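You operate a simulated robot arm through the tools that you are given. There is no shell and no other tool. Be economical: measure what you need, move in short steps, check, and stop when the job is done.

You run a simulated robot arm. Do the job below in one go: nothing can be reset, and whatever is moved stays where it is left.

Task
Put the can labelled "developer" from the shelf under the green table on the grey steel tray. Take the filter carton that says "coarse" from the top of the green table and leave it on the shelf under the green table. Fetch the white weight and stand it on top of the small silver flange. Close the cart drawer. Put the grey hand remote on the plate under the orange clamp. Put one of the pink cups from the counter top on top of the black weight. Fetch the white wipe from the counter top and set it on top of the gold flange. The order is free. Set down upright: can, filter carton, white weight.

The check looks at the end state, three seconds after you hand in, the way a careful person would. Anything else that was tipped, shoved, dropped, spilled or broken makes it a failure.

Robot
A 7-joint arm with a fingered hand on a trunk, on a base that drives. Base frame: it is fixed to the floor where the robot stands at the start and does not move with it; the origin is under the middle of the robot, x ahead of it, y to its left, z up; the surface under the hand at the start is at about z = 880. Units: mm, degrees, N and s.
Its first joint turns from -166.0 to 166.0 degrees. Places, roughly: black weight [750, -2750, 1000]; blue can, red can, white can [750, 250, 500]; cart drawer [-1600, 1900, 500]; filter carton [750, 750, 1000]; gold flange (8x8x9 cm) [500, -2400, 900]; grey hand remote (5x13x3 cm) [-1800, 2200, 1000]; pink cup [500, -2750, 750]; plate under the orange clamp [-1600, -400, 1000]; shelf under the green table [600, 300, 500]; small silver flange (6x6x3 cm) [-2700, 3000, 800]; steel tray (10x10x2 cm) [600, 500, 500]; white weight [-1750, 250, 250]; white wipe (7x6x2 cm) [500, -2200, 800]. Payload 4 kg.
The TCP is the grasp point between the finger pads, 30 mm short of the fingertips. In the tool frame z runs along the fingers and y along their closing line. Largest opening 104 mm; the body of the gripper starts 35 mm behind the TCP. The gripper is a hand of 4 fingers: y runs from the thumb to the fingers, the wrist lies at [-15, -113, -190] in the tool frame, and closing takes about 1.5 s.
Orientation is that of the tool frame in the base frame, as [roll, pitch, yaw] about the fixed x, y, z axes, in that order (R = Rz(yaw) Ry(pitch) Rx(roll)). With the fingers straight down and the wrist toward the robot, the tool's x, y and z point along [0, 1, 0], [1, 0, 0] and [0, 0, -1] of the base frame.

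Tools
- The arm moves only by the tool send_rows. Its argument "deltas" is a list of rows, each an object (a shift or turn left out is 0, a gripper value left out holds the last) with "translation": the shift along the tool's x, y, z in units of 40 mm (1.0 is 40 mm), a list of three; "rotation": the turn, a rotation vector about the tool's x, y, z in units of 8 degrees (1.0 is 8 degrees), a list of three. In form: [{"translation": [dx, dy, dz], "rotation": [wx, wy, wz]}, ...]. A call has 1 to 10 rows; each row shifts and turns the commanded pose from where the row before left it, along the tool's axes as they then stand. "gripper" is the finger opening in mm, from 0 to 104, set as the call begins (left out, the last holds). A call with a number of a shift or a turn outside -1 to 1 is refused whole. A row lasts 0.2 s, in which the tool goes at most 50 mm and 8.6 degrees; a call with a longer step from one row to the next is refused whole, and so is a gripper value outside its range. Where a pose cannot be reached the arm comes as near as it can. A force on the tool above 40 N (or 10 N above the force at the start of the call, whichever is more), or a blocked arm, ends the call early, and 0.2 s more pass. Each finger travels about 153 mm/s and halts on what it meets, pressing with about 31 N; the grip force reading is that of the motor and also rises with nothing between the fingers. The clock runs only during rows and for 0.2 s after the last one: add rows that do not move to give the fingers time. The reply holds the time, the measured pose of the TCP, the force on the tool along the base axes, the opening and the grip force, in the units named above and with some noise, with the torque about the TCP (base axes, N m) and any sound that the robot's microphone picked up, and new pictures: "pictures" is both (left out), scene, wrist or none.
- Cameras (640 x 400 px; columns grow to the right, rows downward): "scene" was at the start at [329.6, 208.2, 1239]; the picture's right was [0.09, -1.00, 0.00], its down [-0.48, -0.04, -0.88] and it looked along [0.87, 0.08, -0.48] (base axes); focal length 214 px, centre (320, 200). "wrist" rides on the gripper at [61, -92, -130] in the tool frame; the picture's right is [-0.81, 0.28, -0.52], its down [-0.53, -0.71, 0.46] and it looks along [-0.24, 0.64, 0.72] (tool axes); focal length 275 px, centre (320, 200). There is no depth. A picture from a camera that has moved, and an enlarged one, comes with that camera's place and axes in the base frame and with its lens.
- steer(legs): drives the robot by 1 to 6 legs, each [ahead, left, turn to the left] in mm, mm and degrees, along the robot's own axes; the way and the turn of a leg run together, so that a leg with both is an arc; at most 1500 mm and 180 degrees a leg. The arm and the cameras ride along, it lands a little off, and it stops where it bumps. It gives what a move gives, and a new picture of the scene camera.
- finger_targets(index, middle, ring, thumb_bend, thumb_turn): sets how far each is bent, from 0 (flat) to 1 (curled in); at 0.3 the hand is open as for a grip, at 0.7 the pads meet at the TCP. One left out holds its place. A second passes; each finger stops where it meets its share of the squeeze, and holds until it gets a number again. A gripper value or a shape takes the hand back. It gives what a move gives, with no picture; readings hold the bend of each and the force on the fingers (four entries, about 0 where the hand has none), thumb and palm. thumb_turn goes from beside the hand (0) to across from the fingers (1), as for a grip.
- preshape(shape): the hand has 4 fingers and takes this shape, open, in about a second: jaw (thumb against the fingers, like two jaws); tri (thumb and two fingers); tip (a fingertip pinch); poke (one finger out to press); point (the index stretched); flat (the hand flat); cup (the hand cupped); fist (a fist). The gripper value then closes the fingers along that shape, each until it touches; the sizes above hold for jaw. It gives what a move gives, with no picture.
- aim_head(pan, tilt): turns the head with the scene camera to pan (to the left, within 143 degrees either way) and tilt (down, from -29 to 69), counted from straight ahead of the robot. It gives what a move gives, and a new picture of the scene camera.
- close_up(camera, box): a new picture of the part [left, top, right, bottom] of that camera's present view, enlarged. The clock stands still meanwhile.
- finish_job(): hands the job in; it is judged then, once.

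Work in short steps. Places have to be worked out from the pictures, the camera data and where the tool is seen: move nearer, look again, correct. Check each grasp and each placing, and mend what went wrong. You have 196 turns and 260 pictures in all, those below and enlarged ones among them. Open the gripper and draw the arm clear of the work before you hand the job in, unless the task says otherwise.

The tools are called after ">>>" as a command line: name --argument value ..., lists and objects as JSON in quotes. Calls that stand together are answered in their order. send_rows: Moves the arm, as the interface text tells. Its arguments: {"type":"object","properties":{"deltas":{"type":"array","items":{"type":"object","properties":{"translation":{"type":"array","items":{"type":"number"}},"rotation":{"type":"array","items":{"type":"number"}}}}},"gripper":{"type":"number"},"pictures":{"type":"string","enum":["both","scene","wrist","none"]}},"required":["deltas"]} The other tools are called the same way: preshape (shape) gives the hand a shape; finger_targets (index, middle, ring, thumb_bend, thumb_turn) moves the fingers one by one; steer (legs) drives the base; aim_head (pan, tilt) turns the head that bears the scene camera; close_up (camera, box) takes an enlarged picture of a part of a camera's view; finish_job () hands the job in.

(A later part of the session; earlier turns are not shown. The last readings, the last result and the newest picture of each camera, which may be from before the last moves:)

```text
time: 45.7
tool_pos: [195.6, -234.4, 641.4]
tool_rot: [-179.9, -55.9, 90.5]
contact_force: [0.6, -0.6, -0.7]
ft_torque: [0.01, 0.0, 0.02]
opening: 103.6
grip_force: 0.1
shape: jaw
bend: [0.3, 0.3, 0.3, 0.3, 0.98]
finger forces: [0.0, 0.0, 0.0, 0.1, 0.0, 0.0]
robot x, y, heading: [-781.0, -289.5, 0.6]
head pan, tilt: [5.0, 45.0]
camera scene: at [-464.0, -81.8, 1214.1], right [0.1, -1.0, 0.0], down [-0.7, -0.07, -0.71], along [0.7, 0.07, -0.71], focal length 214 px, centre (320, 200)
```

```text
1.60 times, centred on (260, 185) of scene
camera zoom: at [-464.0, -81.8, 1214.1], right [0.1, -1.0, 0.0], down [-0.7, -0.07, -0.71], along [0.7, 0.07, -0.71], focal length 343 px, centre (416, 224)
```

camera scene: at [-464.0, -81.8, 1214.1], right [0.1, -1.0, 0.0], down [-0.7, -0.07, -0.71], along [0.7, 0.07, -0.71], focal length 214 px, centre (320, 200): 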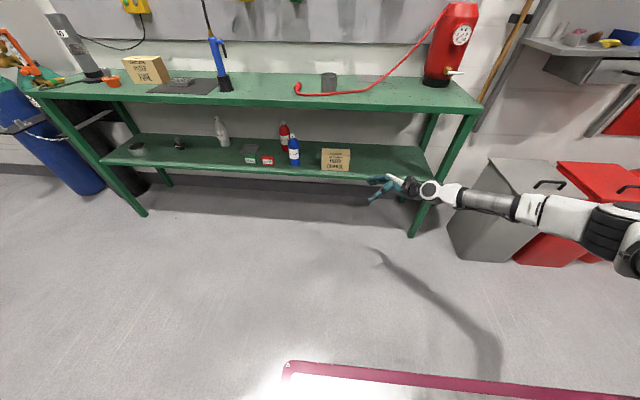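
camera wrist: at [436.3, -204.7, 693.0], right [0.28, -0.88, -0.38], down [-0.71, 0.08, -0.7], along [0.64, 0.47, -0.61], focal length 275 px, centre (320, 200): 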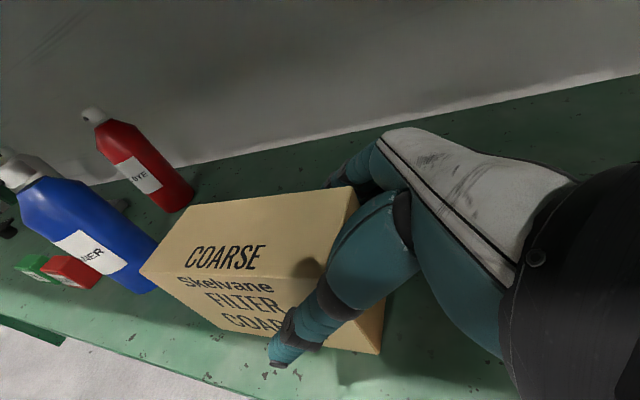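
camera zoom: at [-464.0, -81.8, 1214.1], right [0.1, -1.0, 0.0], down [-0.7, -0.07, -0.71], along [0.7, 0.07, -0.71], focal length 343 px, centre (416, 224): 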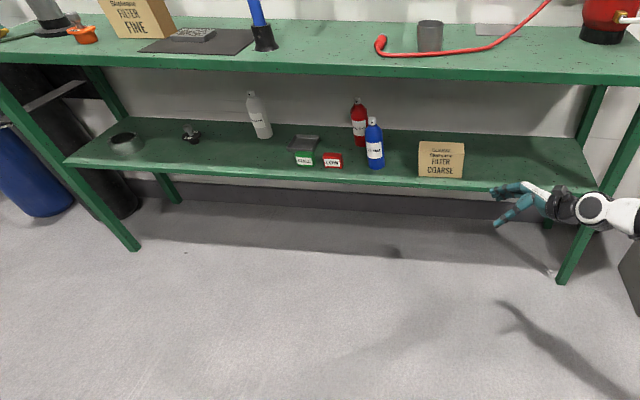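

Carton placed upright. Now the can: I turn the hand to point forward‑left (45°), so the wrist lies straight behind it, and drive left with it still outside the shelf.

>>> send_rows --deltas '[{"rotation": [-0.777, 0, 0.524]}, {"rotation": [-0.777, 0, 0.524]}, {"rotation": [-0.777, 0, 0.524]}, {"rotation": [-0.777, 0, 0.524]}, {"rotation": [-0.777, 0, 0.524]}, {"rotation": [-0.777, 0, 0.524]}, {}]' --pictures "none"

>>> steer --legs '[[0, 760, 0], [200, 0, -0.5]]'

>>> aim_head --pan 5 --tilt 36

>>> close_up --camera "scene" --box '[200, 140, 440, 290]'

```text
time: 47.3
tool_pos: [196.2, -236.0, 641.8]
tool_rot: [179.8, -56.0, 45.7]
contact_force: [0.8, 0.2, 0.1]
ft_torque: [0.02, -0.03, 0.02]
opening: 103.9
grip_force: 0.2
shape: jaw
bend: [0.3, 0.3, 0.3, 0.3, 0.98]
finger forces: [0.0, 0.0, 0.0, 0.0, 0.1, 0.0]
robot x, y, heading: [-784.3, -293.5, 0.7]
head pan, tilt: [5.0, 45.0]
```

```text
time: 52.6
tool_pos: [392.0, 514.9, 642.6]
tool_rot: [179.9, -55.9, 45.2]
contact_force: [-0.2, -0.4, 0.3]
ft_torque: [0.02, 0.02, -0.04]
opening: 103.7
grip_force: 0.0
shape: jaw
bend: [0.3, 0.3, 0.3, 0.3, 0.98]
finger forces: [0.1, 0.0, 0.0, 0.0, 0.1, 0.0]
robot x, y, heading: [-587.6, 463.9, -0.0]
head pan, tilt: [5.0, 45.0]
camera scene: at [-266.4, 672.2, 1214.1], right [0.09, -1.0, 0.0], down [-0.7, -0.06, -0.71], along [0.7, 0.06, -0.71], focal length 214 px, centre (320, 200)
```

scene: 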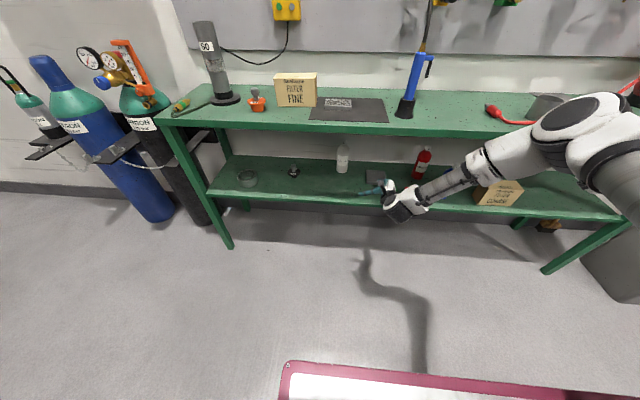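

```text
time: 53.3
tool_pos: [391.4, 513.3, 643.9]
tool_rot: [180.0, -55.9, 45.1]
contact_force: [0.3, -0.9, -0.4]
ft_torque: [0.0, 0.0, 0.01]
opening: 103.7
grip_force: 0.0
shape: jaw
bend: [0.3, 0.3, 0.3, 0.3, 0.98]
finger forces: [0.0, 0.1, 0.1, 0.0, 0.0, 0.0]
robot x, y, heading: [-580.9, 464.8, 0.1]
head pan, tilt: [5.0, 36.0]
camera scene: at [-260.2, 672.7, 1227.4], right [0.09, -1.0, 0.0], down [-0.59, -0.05, -0.81], along [0.81, 0.07, -0.59], focal length 214 px, centre (320, 200)
```

scene: 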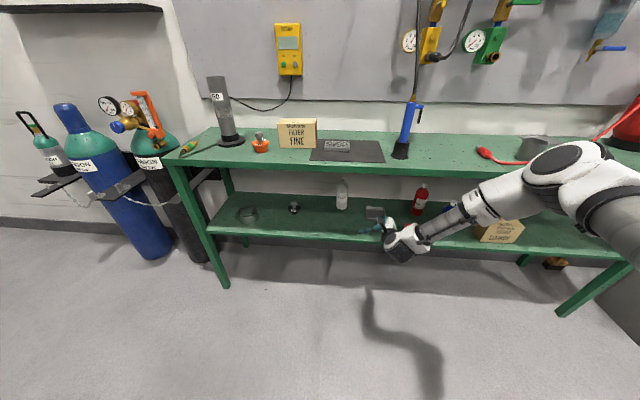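

```text
2.67 times, centred on (320, 215) of scene
camera zoom: at [-260.2, 672.7, 1227.4], right [0.09, -1.0, 0.0], down [-0.59, -0.05, -0.81], along [0.81, 0.07, -0.59], focal length 572 px, centre (320, 160)
```

zoom: 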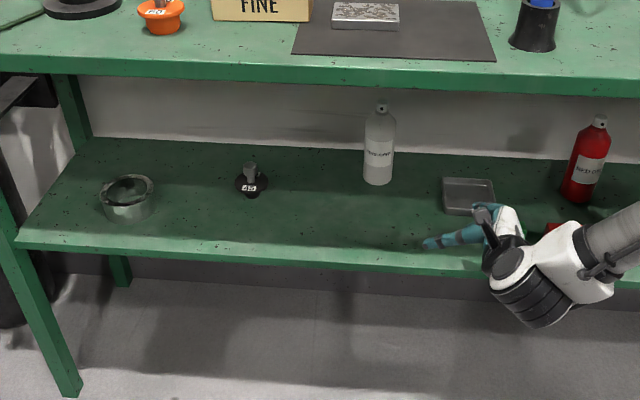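

Can at ≈[690,635], tray centre ≈[644,459]. The elbow is still too high and close to the table, so I back off 170 mm and stretch the arm forward to flatten it.

>>> steer --legs '[[-170, 0, 0]]'

>>> send_rows --deltas '[{"translation": [0.155, 0.65, 0.68]}, {"translation": [0.155, 0.65, 0.68]}, {"translation": [0.155, 0.65, 0.68]}, {}]' --pictures "scene"

```text
time: 54.8
tool_pos: [222.4, 511.6, 643.0]
tool_rot: [179.9, -56.0, 45.1]
contact_force: [0.1, 0.0, -0.5]
ft_torque: [0.02, 0.03, -0.01]
opening: 103.5
grip_force: 0.1
shape: jaw
bend: [0.3, 0.3, 0.3, 0.3, 0.98]
finger forces: [0.1, 0.1, 0.0, 0.1, 0.1, 0.1]
robot x, y, heading: [-755.7, 462.5, -0.1]
head pan, tilt: [5.0, 36.0]
camera scene: at [-429.8, 671.4, 1227.4], right [0.09, -1.0, 0.0], down [-0.59, -0.05, -0.81], along [0.81, 0.07, -0.59], focal length 214 px, centre (320, 200)
```

scene: 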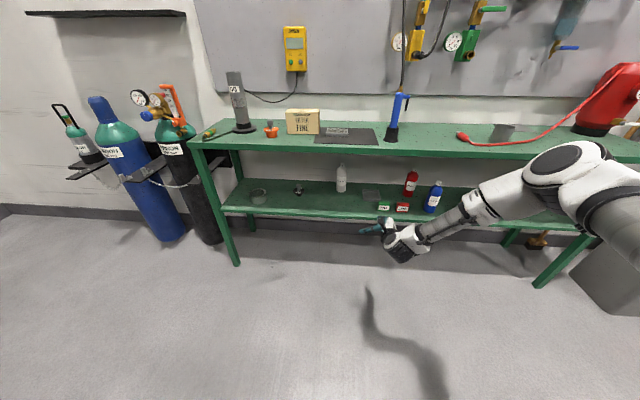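

```text
time: 55.8
tool_pos: [333.0, 510.9, 611.6]
tool_rot: [180.0, -55.9, 45.1]
contact_force: [0.2, -0.7, -0.3]
ft_torque: [-0.03, 0.01, -0.01]
opening: 103.8
grip_force: 0.1
shape: jaw
bend: [0.3, 0.3, 0.3, 0.3, 0.98]
finger forces: [0.0, 0.0, 0.1, 0.0, 0.1, 0.1]
robot x, y, heading: [-756.9, 460.5, 0.3]
head pan, tilt: [5.0, 36.0]
camera scene: at [-429.8, 671.4, 1227.4], right [0.09, -1.0, 0.0], down [-0.59, -0.05, -0.81], along [0.81, 0.07, -0.59], focal length 214 px, centre (320, 200)
```

scene: 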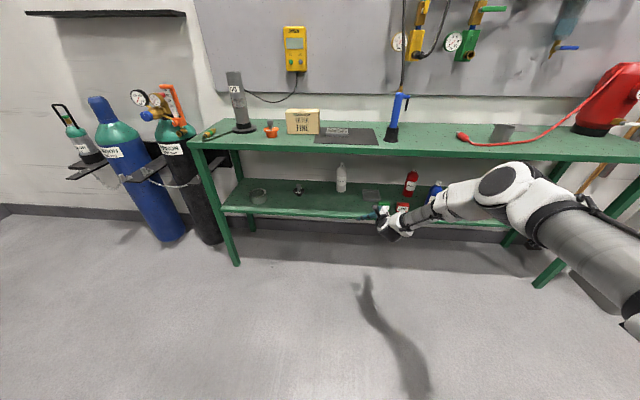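

Elbow is moving back. I stretch another 80 mm to flatten it more and look again.

>>> send_rows --deltas '[{"translation": [0.36, 0.7, 0.54]}, {"translation": [0.36, 0.7, 0.54]}, {}]' --pictures "scene"

```text
time: 56.6
tool_pos: [408.6, 507.9, 610.3]
tool_rot: [-179.9, -55.9, 45.0]
contact_force: [0.3, 0.8, 0.1]
ft_torque: [0.01, 0.01, 0.0]
opening: 103.7
grip_force: 0.0
shape: jaw
bend: [0.3, 0.3, 0.3, 0.3, 0.98]
finger forces: [0.1, 0.0, 0.1, 0.0, 0.0, 0.0]
robot x, y, heading: [-756.8, 461.1, -0.0]
head pan, tilt: [5.0, 36.0]
camera scene: at [-429.8, 671.4, 1227.4], right [0.09, -1.0, 0.0], down [-0.59, -0.05, -0.81], along [0.81, 0.07, -0.59], focal length 214 px, centre (320, 200)
```

scene: 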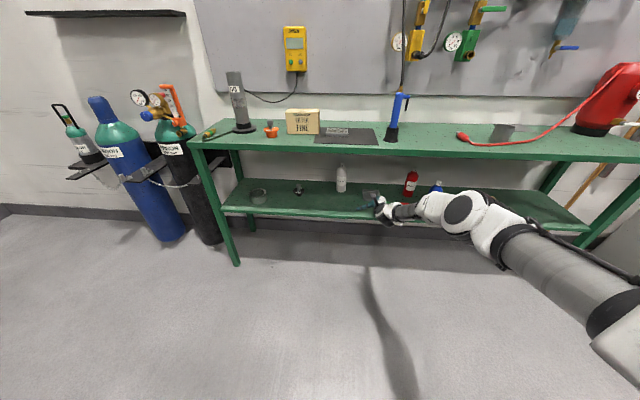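

Arm almost straight. To pass lower under the table edge, I tilt the hand 20° nearer horizontal.

>>> send_rows --deltas '[{"rotation": [0, 1, 0]}, {"rotation": [0, 1, 0]}, {"rotation": [0, 0.5, 0]}, {}]' --pictures "none"

>>> steer --legs '[[170, 0, 0]]'

>>> close_up --camera "scene" --box '[240, 120, 560, 320]'

```text
time: 57.6
tool_pos: [408.9, 508.7, 610.9]
tool_rot: [179.9, -76.0, 45.2]
contact_force: [-0.8, 0.0, -0.5]
ft_torque: [-0.01, 0.03, -0.07]
opening: 103.9
grip_force: 0.0
shape: jaw
bend: [0.3, 0.3, 0.3, 0.3, 0.98]
finger forces: [0.0, 0.0, 0.0, 0.0, 0.1, 0.1]
robot x, y, heading: [-755.8, 463.1, 0.2]
head pan, tilt: [5.0, 36.0]
```

```text
time: 59.0
tool_pos: [577.3, 507.2, 611.2]
tool_rot: [179.8, -75.8, 45.2]
contact_force: [0.8, -0.6, -0.2]
ft_torque: [-0.02, -0.03, 0.02]
opening: 103.7
grip_force: 0.1
shape: jaw
bend: [0.3, 0.3, 0.3, 0.3, 0.98]
finger forces: [0.0, 0.0, 0.0, 0.0, 0.1, 0.1]
robot x, y, heading: [-587.0, 464.4, -0.1]
head pan, tilt: [5.0, 36.0]
camera scene: at [-261.0, 671.3, 1227.4], right [0.09, -1.0, 0.0], down [-0.59, -0.05, -0.81], along [0.81, 0.07, -0.59], focal length 214 px, centre (320, 200)
```

scene: 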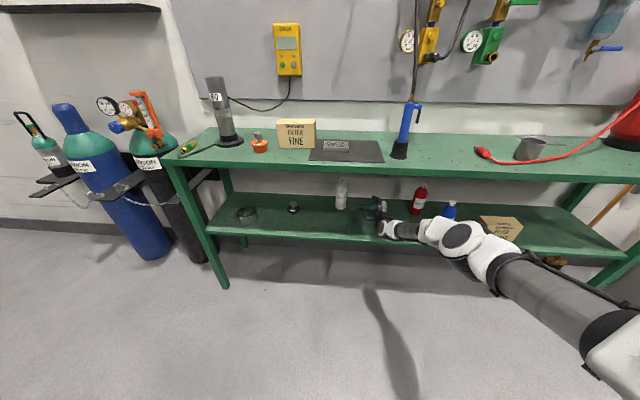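

```text
2.00 times, centred on (400, 220) of scene
camera zoom: at [-261.0, 671.3, 1227.4], right [0.09, -1.0, 0.0], down [-0.59, -0.05, -0.81], along [0.81, 0.07, -0.59], focal length 429 px, centre (160, 160)
```

zoom: 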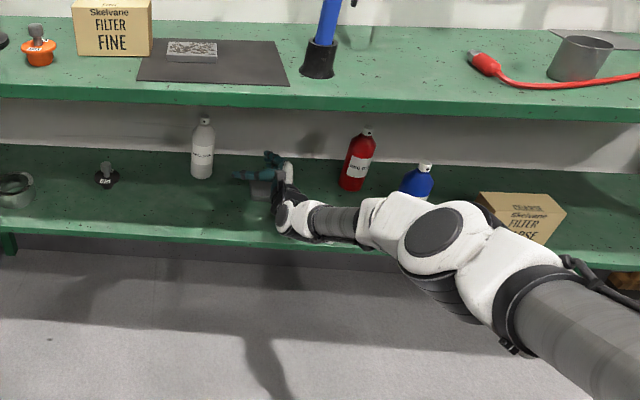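

Arm passes under the edge. I take a wrist picture to check the aim at the can.

>>> send_rows --deltas '[{}]' --pictures "wrist"

```text
time: 59.4
tool_pos: [577.9, 507.4, 611.6]
tool_rot: [-180.0, -75.9, 45.0]
contact_force: [0.3, -0.5, 0.3]
ft_torque: [0.03, 0.01, -0.02]
opening: 103.8
grip_force: 0.0
shape: jaw
bend: [0.3, 0.3, 0.3, 0.3, 0.98]
finger forces: [0.0, 0.0, 0.0, 0.0, 0.0, 0.1]
robot x, y, heading: [-585.7, 459.3, 0.2]
head pan, tilt: [5.0, 36.0]
camera wrist: at [432.7, 494.6, 701.1], right [-0.3, -0.69, -0.66], down [-0.28, 0.72, -0.63], along [0.91, 0.0, -0.41], focal length 275 px, centre (320, 200)
```

wrist: 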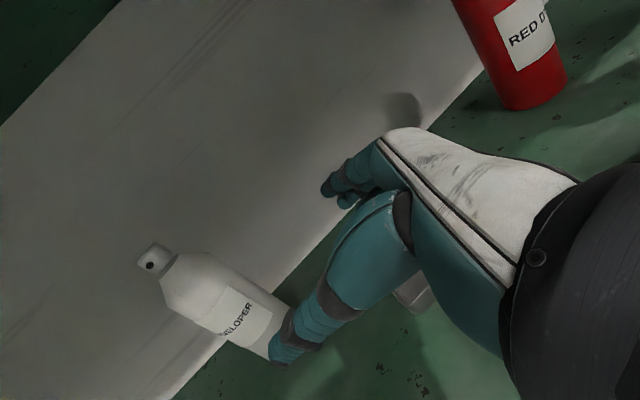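

Can about [690,637]. I approach diagonally with the base in two steps.

>>> steer --legs '[[0, 16, 0], [65, 65, 0]]'

>>> send_rows --deltas '[{}]' --pictures "wrist"

>>> close_up --camera "scene" --box '[300, 140, 460, 260]'

```text
time: 60.9
tool_pos: [641.0, 591.4, 611.8]
tool_rot: [-179.9, -75.9, 44.9]
contact_force: [-0.4, -0.2, -0.1]
ft_torque: [0.02, -0.01, 0.0]
opening: 103.9
grip_force: 0.1
shape: jaw
bend: [0.3, 0.3, 0.3, 0.3, 0.98]
finger forces: [0.0, 0.0, 0.0, 0.1, 0.0, 0.1]
robot x, y, heading: [-525.9, 548.6, -0.2]
head pan, tilt: [5.0, 36.0]
camera scene: at [-196.5, 753.9, 1227.4], right [0.09, -1.0, 0.0], down [-0.59, -0.05, -0.81], along [0.81, 0.07, -0.59], focal length 214 px, centre (320, 200)
```

scene: 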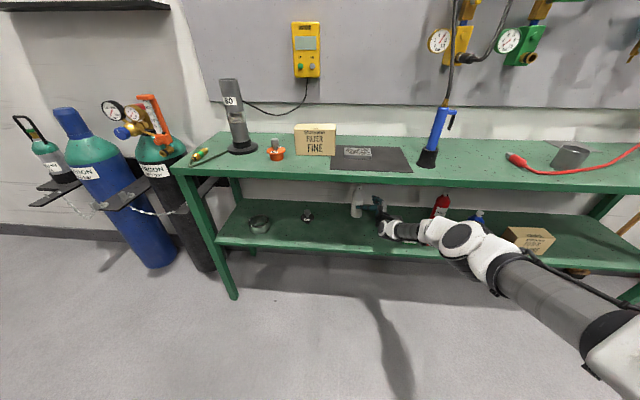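

```text
time: 61.3
tool_pos: [640.9, 590.4, 611.4]
tool_rot: [180.0, -75.8, 45.1]
contact_force: [-0.3, -1.0, -0.3]
ft_torque: [0.0, 0.01, 0.0]
opening: 103.9
grip_force: 0.1
shape: jaw
bend: [0.3, 0.3, 0.3, 0.3, 0.98]
finger forces: [0.1, 0.1, 0.0, 0.0, 0.0, 0.1]
robot x, y, heading: [-524.3, 544.2, -0.0]
head pan, tilt: [5.0, 36.0]
camera wrist: at [497.4, 577.8, 701.1], right [-0.3, -0.69, -0.66], down [-0.28, 0.72, -0.63], along [0.91, 0.0, -0.41], focal length 275 px, centre (320, 200)
```

wrist: 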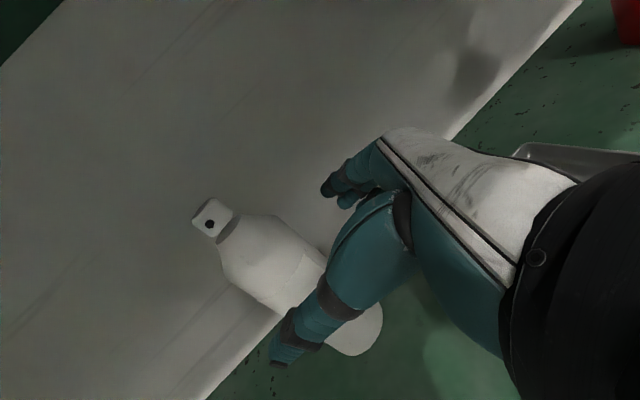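

```text
3.33 times, centred on (380, 200) of scene
camera zoom: at [-196.5, 753.9, 1227.4], right [0.09, -1.0, 0.0], down [-0.59, -0.05, -0.81], along [0.81, 0.07, -0.59], focal length 715 px, centre (120, 200)
```

zoom: 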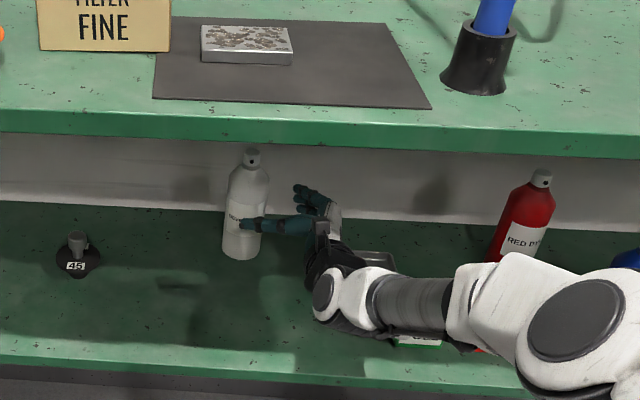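

Can ≈[700,645]; remaining delta is along the finger direction. I advance 55 mm diagonally.

>>> steer --legs '[[55, 53, 0]]'

>>> send_rows --deltas '[{}]' --pictures "wrist"

```text
time: 62.4
tool_pos: [695.3, 643.6, 611.1]
tool_rot: [180.0, -75.8, 45.0]
contact_force: [-0.8, 0.3, -1.4]
ft_torque: [0.0, -0.01, -0.02]
opening: 103.8
grip_force: 0.0
shape: jaw
bend: [0.3, 0.3, 0.3, 0.3, 0.98]
finger forces: [0.1, 0.0, 0.0, 0.0, 0.0, 0.1]
robot x, y, heading: [-467.7, 598.7, 0.2]
head pan, tilt: [5.0, 36.0]
camera scene: at [-141.7, 806.8, 1227.4], right [0.09, -1.0, 0.0], down [-0.59, -0.05, -0.81], along [0.81, 0.07, -0.59], focal length 214 px, centre (320, 200)
```

scene: 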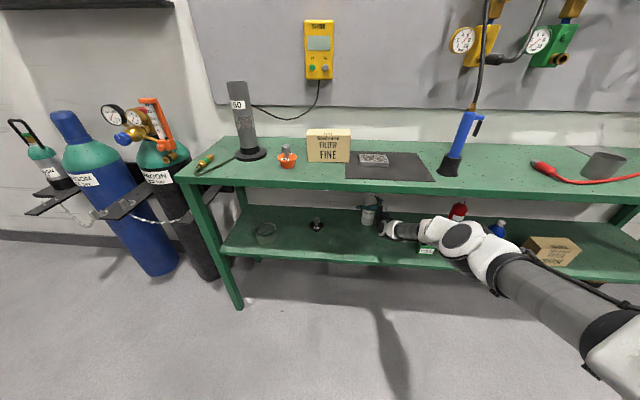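

```text
time: 62.8
tool_pos: [697.2, 643.7, 612.4]
tool_rot: [-179.8, -76.0, 44.9]
contact_force: [-0.6, -0.6, 0.2]
ft_torque: [-0.01, 0.05, 0.02]
opening: 103.8
grip_force: 0.0
shape: jaw
bend: [0.3, 0.3, 0.3, 0.3, 0.98]
finger forces: [0.0, 0.0, 0.1, 0.1, 0.0, 0.0]
robot x, y, heading: [-467.4, 600.2, -0.4]
head pan, tilt: [5.0, 36.0]
camera wrist: at [552.1, 630.3, 701.1], right [-0.3, -0.69, -0.66], down [-0.28, 0.72, -0.63], along [0.91, 0.0, -0.41], focal length 275 px, centre (320, 200)
```

wrist: 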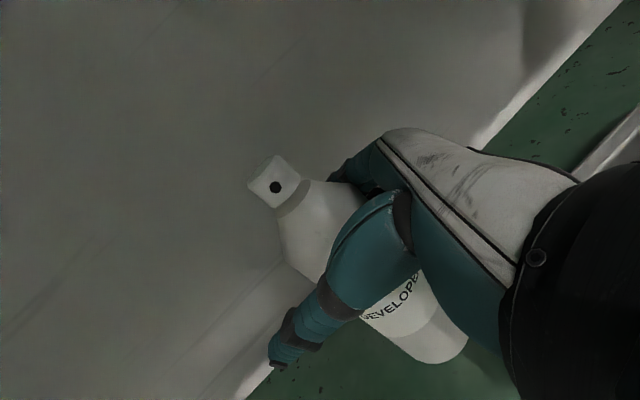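

The can is between thumb and fingers. I lower 16 mm for a grip on the straight body and close.

>>> send_rows --deltas '[{"translation": [-0.39, 0, 0.1]}, {}]' --pictures "none"

>>> send_rows --deltas '[{}, {}, {}, {}, {}, {}, {}, {}]' --gripper 20 --pictures "wrist"

```text
time: 63.4
tool_pos: [697.5, 642.7, 596.6]
tool_rot: [-179.9, -75.9, 44.9]
contact_force: [0.4, 0.8, -0.2]
ft_torque: [0.02, -0.01, -0.01]
opening: 103.7
grip_force: 0.1
shape: jaw
bend: [0.3, 0.3, 0.3, 0.3, 0.98]
finger forces: [0.0, 0.0, 0.0, 0.0, 0.1, 0.0]
robot x, y, heading: [-470.7, 597.2, 0.1]
head pan, tilt: [5.0, 36.0]
```

```text
time: 65.2
tool_pos: [697.0, 642.4, 596.8]
tool_rot: [-179.8, -76.0, 44.7]
contact_force: [0.2, 1.2, 1.2]
ft_torque: [-0.01, -0.07, 0.03]
opening: 40.9
grip_force: 30.7
shape: jaw
bend: [0.75, 0.52, 0.45, 0.75, 1.0]
finger forces: [18.5, 6.4, 3.6, 0.0, 29.1, 0.1]
robot x, y, heading: [-468.7, 597.2, -0.1]
head pan, tilt: [5.0, 36.0]
camera wrist: at [552.0, 630.4, 685.5], right [-0.3, -0.69, -0.66], down [-0.28, 0.72, -0.63], along [0.91, 0.0, -0.41], focal length 275 px, centre (320, 200)
```

wrist: 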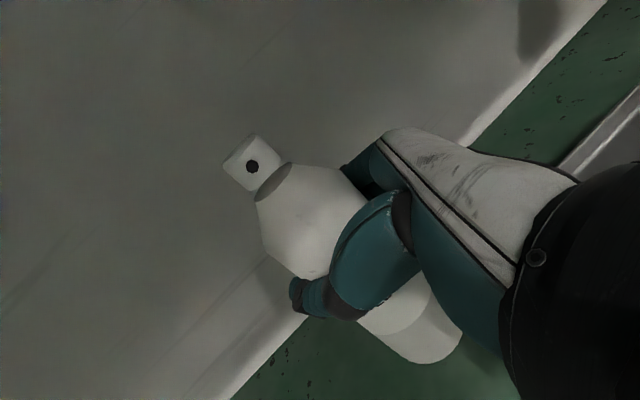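

Gripped. I lift 40 mm.

>>> send_rows --deltas '[{"translation": [0.49, 0, -0.12]}, {"translation": [0.49, 0, -0.12]}, {}, {}]' --pictures "wrist"

>>> close_up --camera "scene" --box '[330, 160, 450, 260]'

```text
time: 66.2
tool_pos: [696.5, 642.0, 635.3]
tool_rot: [-179.8, -75.9, 44.8]
contact_force: [0.2, -0.1, -3.3]
ft_torque: [0.01, -0.03, 0.02]
opening: 41.1
grip_force: 31.0
shape: jaw
bend: [0.75, 0.52, 0.45, 0.75, 1.0]
finger forces: [18.5, 5.9, 3.5, 0.1, 28.6, 0.0]
robot x, y, heading: [-467.8, 598.7, 0.1]
head pan, tilt: [5.0, 36.0]
camera wrist: at [552.8, 630.5, 725.8], right [-0.3, -0.69, -0.66], down [-0.28, 0.72, -0.63], along [0.91, 0.0, -0.41], focal length 275 px, centre (320, 200)
```

wrist: 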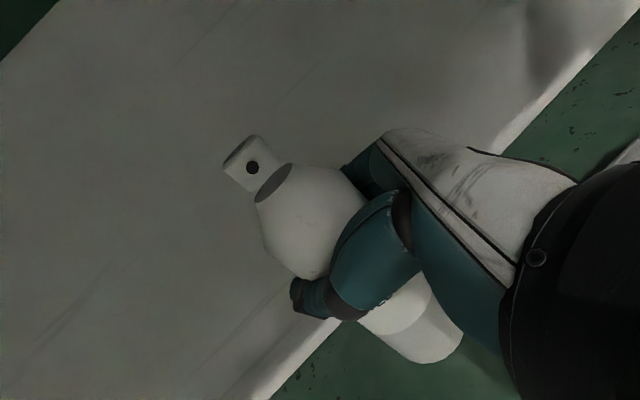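

```text
4.00 times, centred on (390, 210) of scene
camera zoom: at [-141.5, 806.8, 1227.4], right [0.09, -1.0, 0.0], down [-0.59, -0.05, -0.81], along [0.81, 0.07, -0.59], focal length 858 px, centre (40, 160)
```

zoom: 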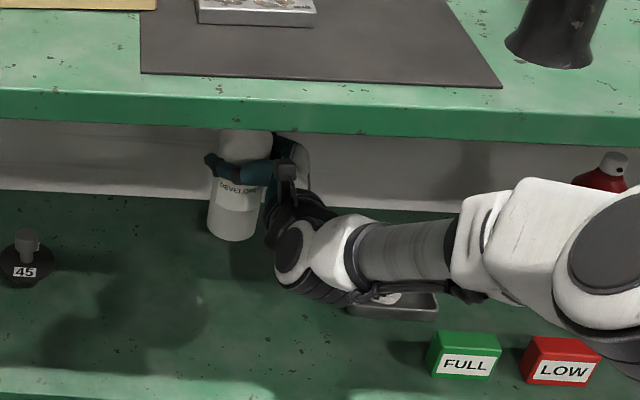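

Can lifted ~39 mm, now ≈[692,645]. Tray centre ≈[637,457], so I move the base by (−50, −185) and look.

>>> steer --legs '[[-50, -185, 0]]'

>>> aim_head --pan -4 --tilt 36

>>> close_up --camera "scene" --box '[260, 140, 420, 260]'

>>> close_up --camera "wrist" --box '[0, 0, 640, 400]'

```text
time: 67.7
tool_pos: [647.6, 461.3, 635.5]
tool_rot: [179.8, -75.9, 45.4]
contact_force: [-0.1, 0.4, -3.5]
ft_torque: [-0.01, -0.02, -0.01]
opening: 40.8
grip_force: 31.1
shape: jaw
bend: [0.75, 0.52, 0.45, 0.75, 1.0]
finger forces: [18.5, 5.9, 3.5, 0.0, 28.5, 0.0]
robot x, y, heading: [-520.1, 414.5, -0.1]
head pan, tilt: [5.0, 36.0]
camera scene: at [-191.9, 622.9, 1227.4], right [0.09, -1.0, 0.0], down [-0.59, -0.05, -0.81], along [0.81, 0.07, -0.59], focal length 214 px, centre (320, 200)
```

scene: 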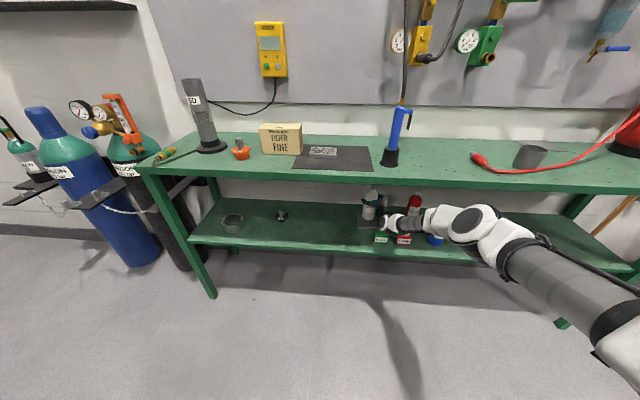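

```text
time: 68.4
tool_pos: [647.5, 461.7, 635.9]
tool_rot: [179.9, -76.0, 45.2]
contact_force: [-0.2, 0.5, -3.3]
ft_torque: [-0.01, -0.04, 0.01]
opening: 40.8
grip_force: 30.9
shape: jaw
bend: [0.75, 0.52, 0.45, 0.75, 1.0]
finger forces: [18.3, 5.9, 3.4, 0.0, 28.5, 0.0]
robot x, y, heading: [-516.5, 411.4, 0.0]
head pan, tilt: [-4.0, 36.0]
camera scene: at [-191.8, 609.3, 1227.4], right [-0.07, -1.0, 0.0], down [-0.59, 0.04, -0.81], along [0.81, -0.05, -0.59], focal length 214 px, centre (320, 200)
```

scene: 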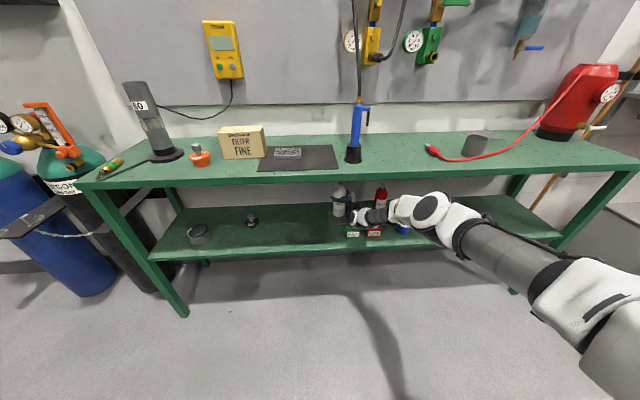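

```text
3.33 times, centred on (340, 200) of scene
camera zoom: at [-191.8, 609.3, 1227.4], right [-0.07, -1.0, 0.0], down [-0.59, 0.04, -0.81], along [0.81, -0.05, -0.59], focal length 715 px, centre (253, 200)
```

zoom: 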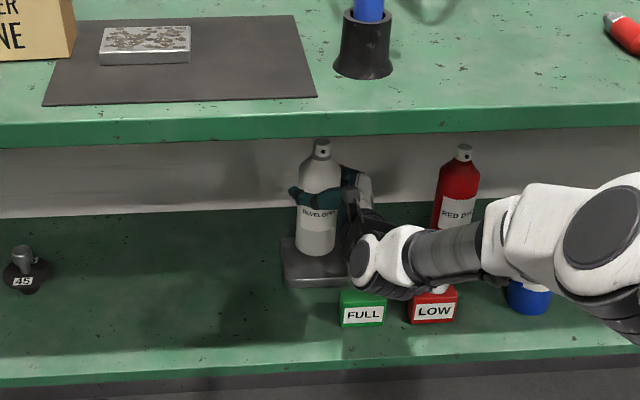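

```text
1.00 times, centred on (320, 200) of wrist (not enlarged: the box is as wide or as high as the picture)
camera zoom: at [502.7, 448.0, 725.7], right [-0.3, -0.69, -0.66], down [-0.29, 0.72, -0.63], along [0.91, 0.0, -0.41], focal length 275 px, centre (320, 200)
```

zoom: 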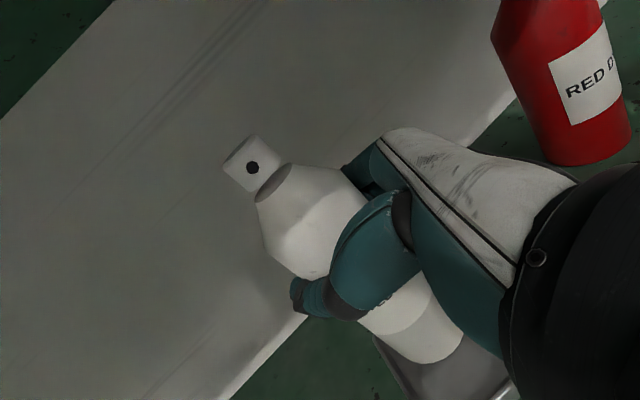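

Can ≈[639,455] over tray centre ≈[642,459]: good. I lower 28 mm, then creep.

>>> send_rows --deltas '[{"translation": [-0.4, 0, 0.1]}, {"translation": [-0.28, 0, 0.07]}, {"translation": [-0.07, 0, 0.018]}, {}]' --pictures "none"

>>> close_up --camera "scene" --box '[300, 170, 400, 240]'

```text
time: 69.4
tool_pos: [647.4, 460.3, 605.1]
tool_rot: [-179.9, -75.8, 45.0]
contact_force: [0.6, 0.2, -3.6]
ft_torque: [-0.02, -0.02, 0.0]
opening: 41.0
grip_force: 30.8
shape: jaw
bend: [0.75, 0.52, 0.45, 0.75, 1.0]
finger forces: [18.3, 5.9, 3.4, 0.0, 28.4, 0.1]
robot x, y, heading: [-517.8, 415.1, 0.0]
head pan, tilt: [-4.0, 36.0]
```

```text
5.71 times, centred on (350, 205) of scene
camera zoom: at [-191.8, 609.2, 1227.4], right [-0.07, -1.0, 0.0], down [-0.59, 0.04, -0.81], along [0.81, -0.06, -0.59], focal length 1226 px, centre (149, 171)
```

zoom: 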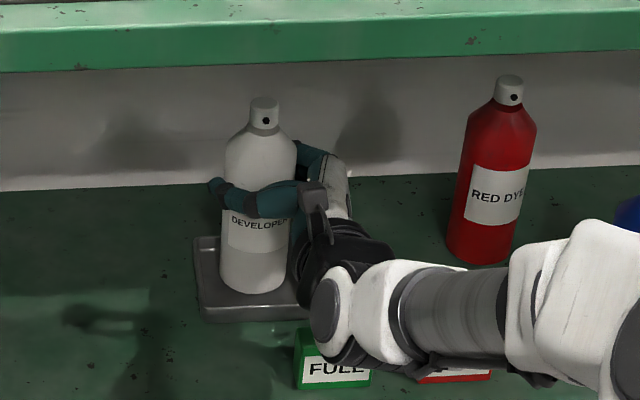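

Well centred. Creep down to contact.

>>> send_rows --deltas '[{"translation": [-0.05, 0, 0.012]}, {"translation": [-0.05, 0, 0.012]}, {"translation": [-0.05, 0, 0.012]}, {}]' --pictures "none"

```text
time: 70.4
tool_pos: [649.1, 460.7, 600.9]
tool_rot: [179.5, -75.9, 45.6]
contact_force: [-0.5, 0.8, 3.9]
ft_torque: [-0.02, -0.16, 0.02]
opening: 41.4
grip_force: 31.2
shape: jaw
bend: [0.75, 0.52, 0.45, 0.75, 1.0]
finger forces: [18.0, 6.0, 3.6, 0.0, 28.9, 0.0]
robot x, y, heading: [-522.2, 412.8, 0.2]
head pan, tilt: [-4.0, 36.0]
```

Contact felt (+7 N). Release, and check from both cameras.

>>> send_rows --deltas '[{}, {}, {}, {}, {}, {}]' --gripper 104 --pictures "wrist"

>>> close_up --camera "scene" --box '[300, 170, 400, 240]'

```text
time: 71.8
tool_pos: [646.0, 460.9, 599.9]
tool_rot: [-180.0, -75.9, 45.2]
contact_force: [-0.7, 0.7, 0.2]
ft_torque: [-0.03, -0.04, 0.01]
opening: 103.4
grip_force: 0.0
shape: jaw
bend: [0.3, 0.3, 0.3, 0.3, 0.98]
finger forces: [0.1, 0.0, 0.0, 0.1, 0.1, 0.0]
robot x, y, heading: [-519.5, 412.7, 0.1]
head pan, tilt: [-4.0, 36.0]
camera wrist: at [502.8, 447.4, 688.7], right [-0.3, -0.69, -0.66], down [-0.29, 0.72, -0.63], along [0.91, 0.0, -0.41], focal length 275 px, centre (320, 200)
```

wrist: 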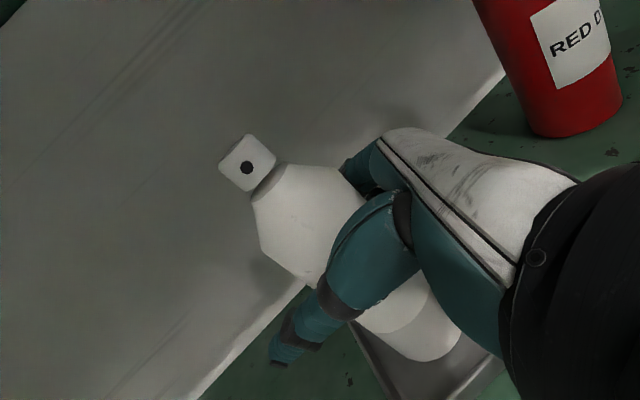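

```text
5.71 times, centred on (350, 205) of scene
camera zoom: at [-192.0, 609.2, 1227.4], right [-0.07, -1.0, 0.0], down [-0.59, 0.04, -0.81], along [0.81, -0.06, -0.59], focal length 1226 px, centre (149, 171)
```

zoom: 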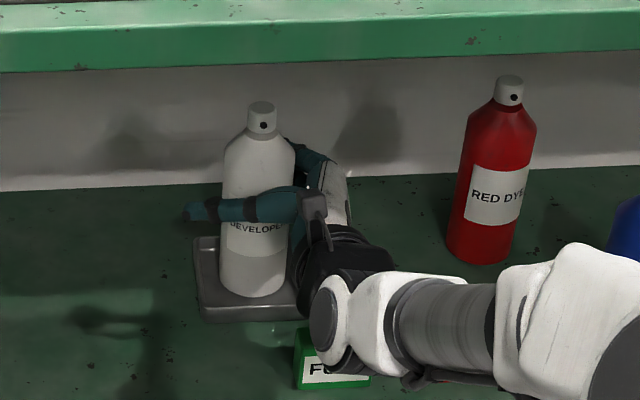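

Can stands on the tray. I retreat along the finger direction and then back out.

>>> send_rows --deltas '[{"translation": [0.1, 0, -0.8]}, {"translation": [0.1, 0, -0.8]}, {"translation": [0.1, 0, -0.8]}, {}]' --pictures "none"

>>> steer --legs '[[-500, 0, 0]]'

>>> close_up --camera "scene" --box '[200, 100, 440, 250]'

```text
time: 72.8
tool_pos: [582.7, 397.4, 636.1]
tool_rot: [179.9, -75.8, 45.2]
contact_force: [-0.3, -0.6, 0.3]
ft_torque: [-0.01, 0.0, -0.03]
opening: 103.8
grip_force: 0.1
shape: jaw
bend: [0.3, 0.3, 0.3, 0.3, 0.98]
finger forces: [0.0, 0.1, 0.0, 0.1, 0.0, 0.1]
robot x, y, heading: [-521.1, 415.3, 0.2]
head pan, tilt: [-4.0, 36.0]
```

```text
time: 75.0
tool_pos: [257.6, 385.3, 637.3]
tool_rot: [179.1, -76.1, 45.4]
contact_force: [-0.9, 0.1, -0.5]
ft_torque: [0.0, 0.01, 0.0]
opening: 104.2
grip_force: 0.1
shape: jaw
bend: [0.3, 0.3, 0.3, 0.3, 0.98]
finger forces: [0.1, 0.0, 0.0, 0.1, 0.0, 0.1]
robot x, y, heading: [-844.1, 412.6, -0.5]
head pan, tilt: [-4.0, 36.0]
stopped in leg 1: the robot was blocked; the commanded pose is now the measured one
camera scene: at [-516.5, 604.7, 1227.4], right [-0.08, -1.0, 0.0], down [-0.59, 0.05, -0.81], along [0.81, -0.06, -0.59], focal length 214 px, centre (320, 200)
```

scene: 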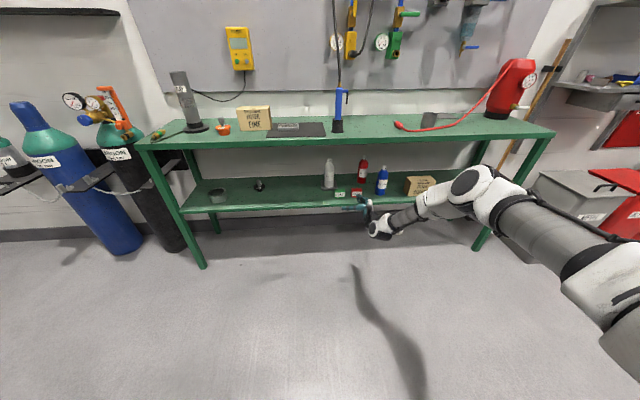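

```text
2.67 times, centred on (320, 175) of scene
camera zoom: at [-516.5, 604.7, 1227.4], right [-0.08, -1.0, 0.0], down [-0.59, 0.05, -0.81], along [0.81, -0.06, -0.59], focal length 572 px, centre (320, 267)
```

zoom: 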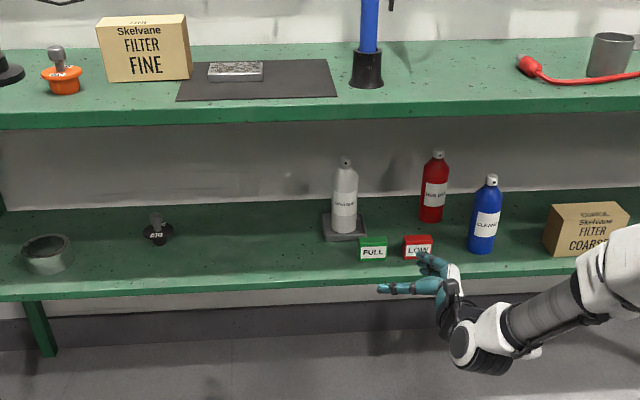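

Can stands on the tray. The base bumped something behind, so I go 60 mm forward and look behind.

>>> steer --legs '[[60, 0, 0]]'

>>> aim_head --pan 143 --tilt 25

>>> aim_head --pan -143 --tilt 25

```text
time: 76.0
tool_pos: [318.6, 386.0, 637.1]
tool_rot: [179.2, -76.0, 45.3]
contact_force: [1.0, 0.1, -0.4]
ft_torque: [0.0, -0.04, -0.01]
opening: 104.1
grip_force: 0.0
shape: jaw
bend: [0.3, 0.3, 0.3, 0.3, 0.98]
finger forces: [0.0, 0.1, 0.0, 0.1, 0.1, 0.1]
robot x, y, heading: [-784.2, 415.1, -0.4]
head pan, tilt: [-4.0, 36.0]
camera scene: at [-456.7, 604.2, 1227.4], right [-0.08, -1.0, 0.0], down [-0.59, 0.05, -0.81], along [0.81, -0.06, -0.59], focal length 214 px, centre (320, 200)
```

scene: 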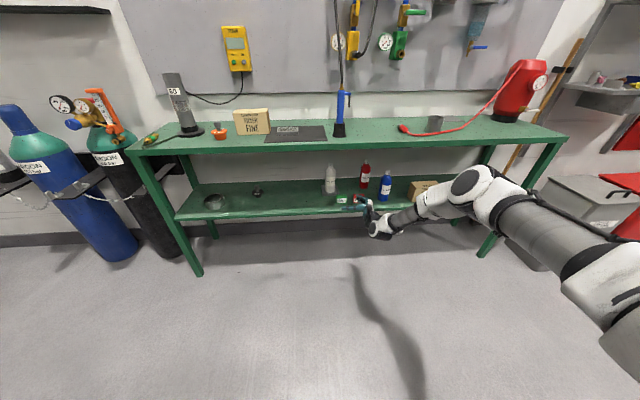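

```text
time: 78.3
tool_pos: [318.1, 385.6, 636.7]
tool_rot: [179.5, -76.0, 45.1]
contact_force: [-0.2, -0.5, -0.1]
ft_torque: [0.03, 0.01, 0.01]
opening: 103.9
grip_force: 0.1
shape: jaw
bend: [0.3, 0.3, 0.3, 0.3, 0.98]
finger forces: [0.0, 0.0, 0.0, 0.0, 0.1, 0.0]
robot x, y, heading: [-783.4, 414.6, -0.4]
head pan, tilt: [143.0, 25.0]
camera scene: at [-617.1, 667.0, 1244.7], right [0.61, 0.79, 0.0], down [0.34, -0.26, -0.91], along [-0.72, 0.55, -0.42], focal length 214 px, centre (320, 200)
```

scene: 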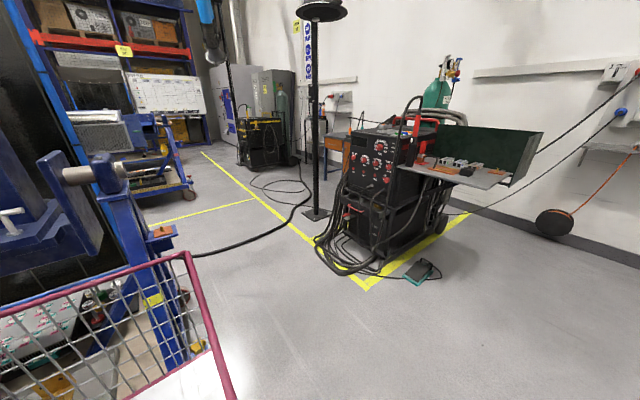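

```text
time: 82.2
tool_pos: [318.1, 385.5, 637.3]
tool_rot: [178.8, -76.0, 45.8]
contact_force: [-0.2, 0.3, -1.0]
ft_torque: [-0.02, 0.01, 0.0]
opening: 103.7
grip_force: 0.2
shape: jaw
bend: [0.3, 0.3, 0.3, 0.3, 0.98]
finger forces: [0.0, 0.0, 0.0, 0.0, 0.0, 0.0]
robot x, y, heading: [-786.3, 414.7, -0.1]
head pan, tilt: [-143.0, 25.0]
camera scene: at [-617.9, 556.0, 1244.7], right [-0.6, 0.8, 0.0], down [0.34, 0.25, -0.91], along [-0.73, -0.54, -0.42], focal length 214 px, centre (320, 200)
```

scene: 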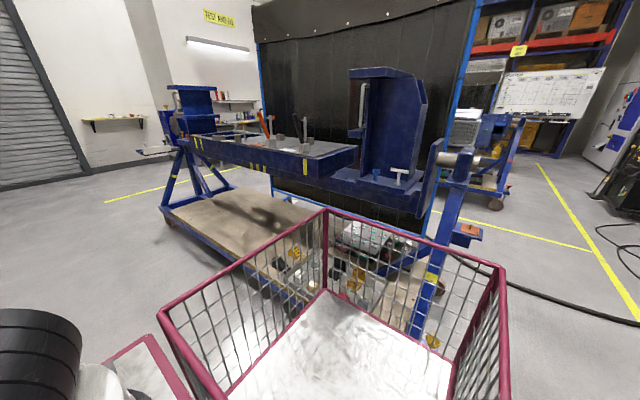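

The fixture with the orange clamp stands behind me, with the wooden platform below. I first fold the arm back up and level, then go.

>>> send_rows --deltas '[{"translation": [0.72, -0.68, -0.66]}, {"translation": [0.72, -0.68, -0.66]}, {"translation": [0.72, -0.68, -0.66]}, {"translation": [0.72, -0.68, -0.66]}, {"translation": [0.72, -0.68, -0.66]}, {"translation": [0.72, -0.68, -0.66]}, {"translation": [0.72, -0.68, -0.66]}, {"translation": [0.72, -0.68, -0.66]}, {"translation": [0.72, -0.68, -0.66]}, {}]' --pictures "none"

>>> close_up --camera "scene" --box '[240, 80, 480, 320]'

```text
time: 84.4
tool_pos: [25.0, 440.0, 943.6]
tool_rot: [179.3, -76.0, 45.2]
contact_force: [0.2, 0.8, -0.9]
ft_torque: [-0.01, 0.0, 0.01]
opening: 103.6
grip_force: 0.1
shape: jaw
bend: [0.3, 0.3, 0.3, 0.3, 0.98]
finger forces: [0.1, 0.1, 0.0, 0.0, 0.0, 0.0]
robot x, y, heading: [-782.2, 413.7, -0.4]
head pan, tilt: [-143.0, 25.0]
```

```text
1.67 times, centred on (360, 200) of scene
camera zoom: at [-617.9, 556.0, 1244.7], right [-0.6, 0.8, 0.0], down [0.34, 0.25, -0.91], along [-0.73, -0.54, -0.42], focal length 358 px, centre (253, 200)
```

zoom: 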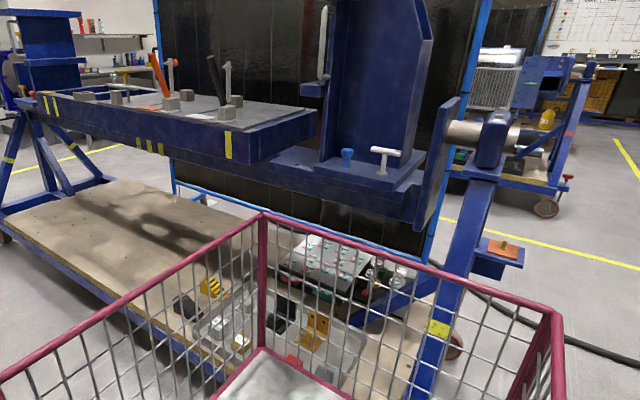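

The platform holds boxes and small items. I retract the arm more, drive forward and turn around to view the fixture from the front.

>>> send_rows --deltas '[{"translation": [0.478, -0.607, -0.747]}, {"translation": [0.478, -0.607, -0.747]}, {"translation": [0.478, -0.607, -0.747]}, {"translation": [0.478, -0.607, -0.747]}, {"translation": [0.478, -0.607, -0.747]}, {"translation": [0.478, -0.607, -0.747]}, {"translation": [0.478, -0.607, -0.747]}, {"translation": [0.478, -0.607, -0.747]}, {}]' --pictures "none"

>>> steer --legs '[[280, 0, 0], [0, 0, 180]]'

>>> aim_head --pan 0 --tilt 30

```text
time: 86.4
tool_pos: [-94.3, 511.7, 1184.7]
tool_rot: [179.4, -76.1, 45.1]
contact_force: [0.0, 0.5, 0.4]
ft_torque: [0.0, -0.02, 0.0]
opening: 104.0
grip_force: 0.1
shape: jaw
bend: [0.3, 0.3, 0.3, 0.3, 0.98]
finger forces: [0.0, 0.0, 0.0, 0.0, 0.0, 0.1]
out of reach, approached as far as the arm can: row 1, 2, 3, 4, 5, 6, 7, 8
robot x, y, heading: [-786.4, 414.1, -0.4]
head pan, tilt: [-143.0, 25.0]
```

```text
time: 95.6
tool_pos: [-1200.4, 368.0, 1184.1]
tool_rot: [178.8, -76.0, -139.1]
contact_force: [0.0, 0.2, 0.0]
ft_torque: [-0.01, -0.02, -0.01]
opening: 104.0
grip_force: 0.0
shape: jaw
bend: [0.3, 0.3, 0.3, 0.3, 0.98]
finger forces: [0.0, 0.0, 0.0, 0.0, 0.0, 0.0]
robot x, y, heading: [-507.9, 409.5, 174.9]
head pan, tilt: [-143.0, 25.0]
camera scene: at [-685.2, 280.9, 1244.7], right [0.53, -0.85, 0.0], down [-0.36, -0.22, -0.91], along [0.77, 0.48, -0.42], focal length 214 px, centre (320, 200)
```

scene: 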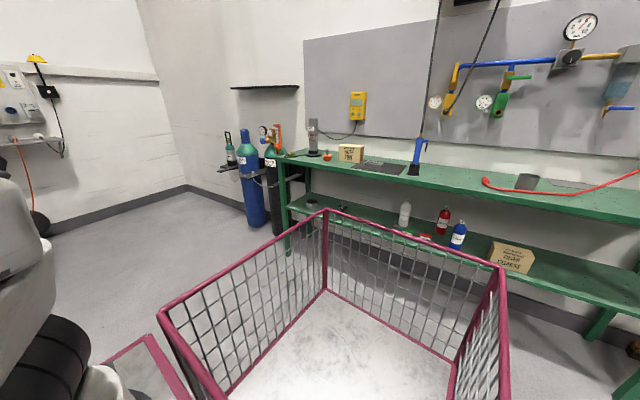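

```text
time: 97.8
tool_pos: [-1201.6, 367.9, 1183.7]
tool_rot: [179.1, -76.0, -139.4]
contact_force: [-0.1, -0.3, 0.4]
ft_torque: [0.01, 0.01, 0.03]
opening: 104.0
grip_force: 0.2
shape: jaw
bend: [0.3, 0.3, 0.3, 0.3, 0.98]
finger forces: [0.0, 0.1, 0.0, 0.0, 0.0, 0.1]
robot x, y, heading: [-504.0, 406.7, 174.8]
head pan, tilt: [0.0, 30.0]
camera scene: at [-853.6, 240.5, 1236.7], right [0.09, 1.0, 0.0], down [0.5, -0.05, -0.87], along [-0.86, 0.08, -0.5], focal length 214 px, centre (320, 200)
```

scene: 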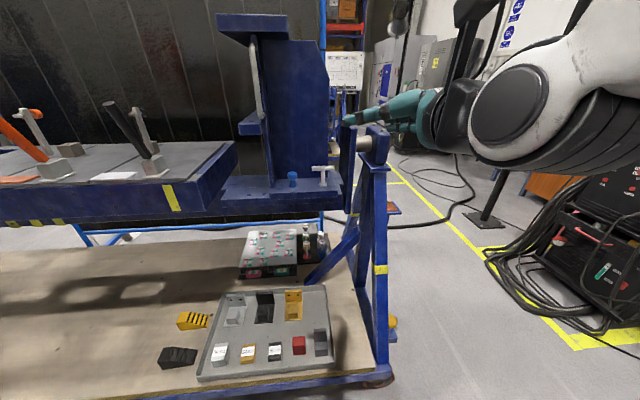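

The platform holds a tray of small weights. I zoom in on it.

>>> close_up --camera "scene" --box '[150, 220, 350, 390]'

```text
2.35 times, centred on (250, 305) of scene
camera zoom: at [-853.6, 240.5, 1236.7], right [0.09, 1.0, 0.0], down [0.5, -0.05, -0.87], along [-0.86, 0.08, -0.5], focal length 505 px, centre (485, -47)
```

zoom: 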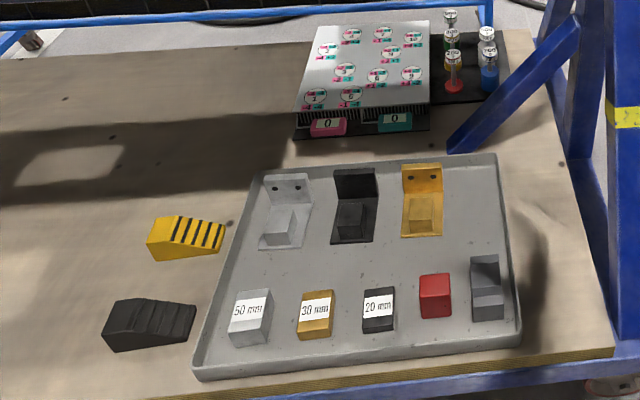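

The vial-like things at the back look like weights. I zoom in there.

>>> close_up --camera "scene" --box '[280, 215, 340, 260]'

>>> close_up --camera "scene" --box '[0, 80, 340, 290]'

```text
8.89 times, centred on (310, 238) of scene
camera zoom: at [-853.6, 240.5, 1236.7], right [0.09, 1.0, 0.0], down [0.5, -0.05, -0.87], along [-0.86, 0.08, -0.5], focal length 1906 px, centre (409, -133)
```

zoom: 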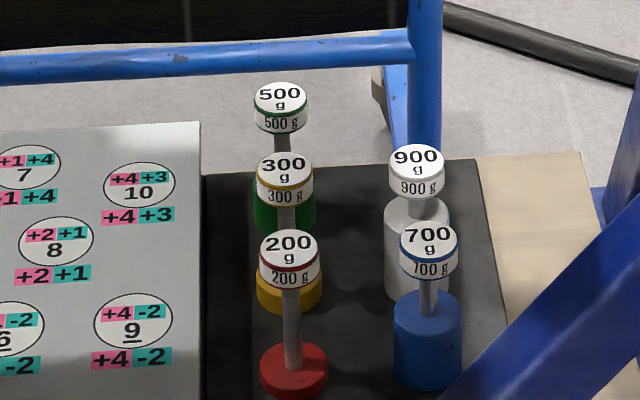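

```text
1.88 times, centred on (170, 185) of scene
camera zoom: at [-853.6, 240.5, 1236.7], right [0.09, 1.0, 0.0], down [0.5, -0.05, -0.87], along [-0.86, 0.08, -0.5], focal length 404 px, centre (602, 228)
```

zoom: 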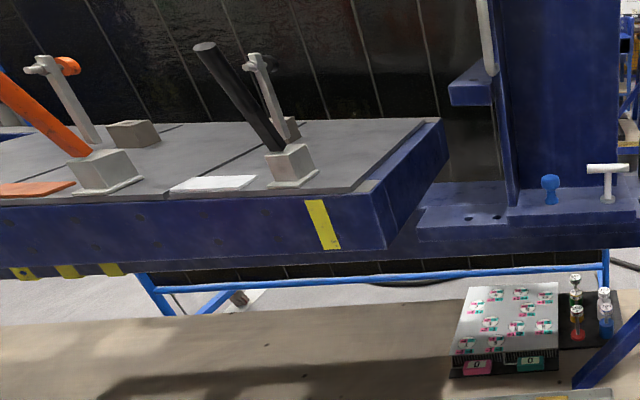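

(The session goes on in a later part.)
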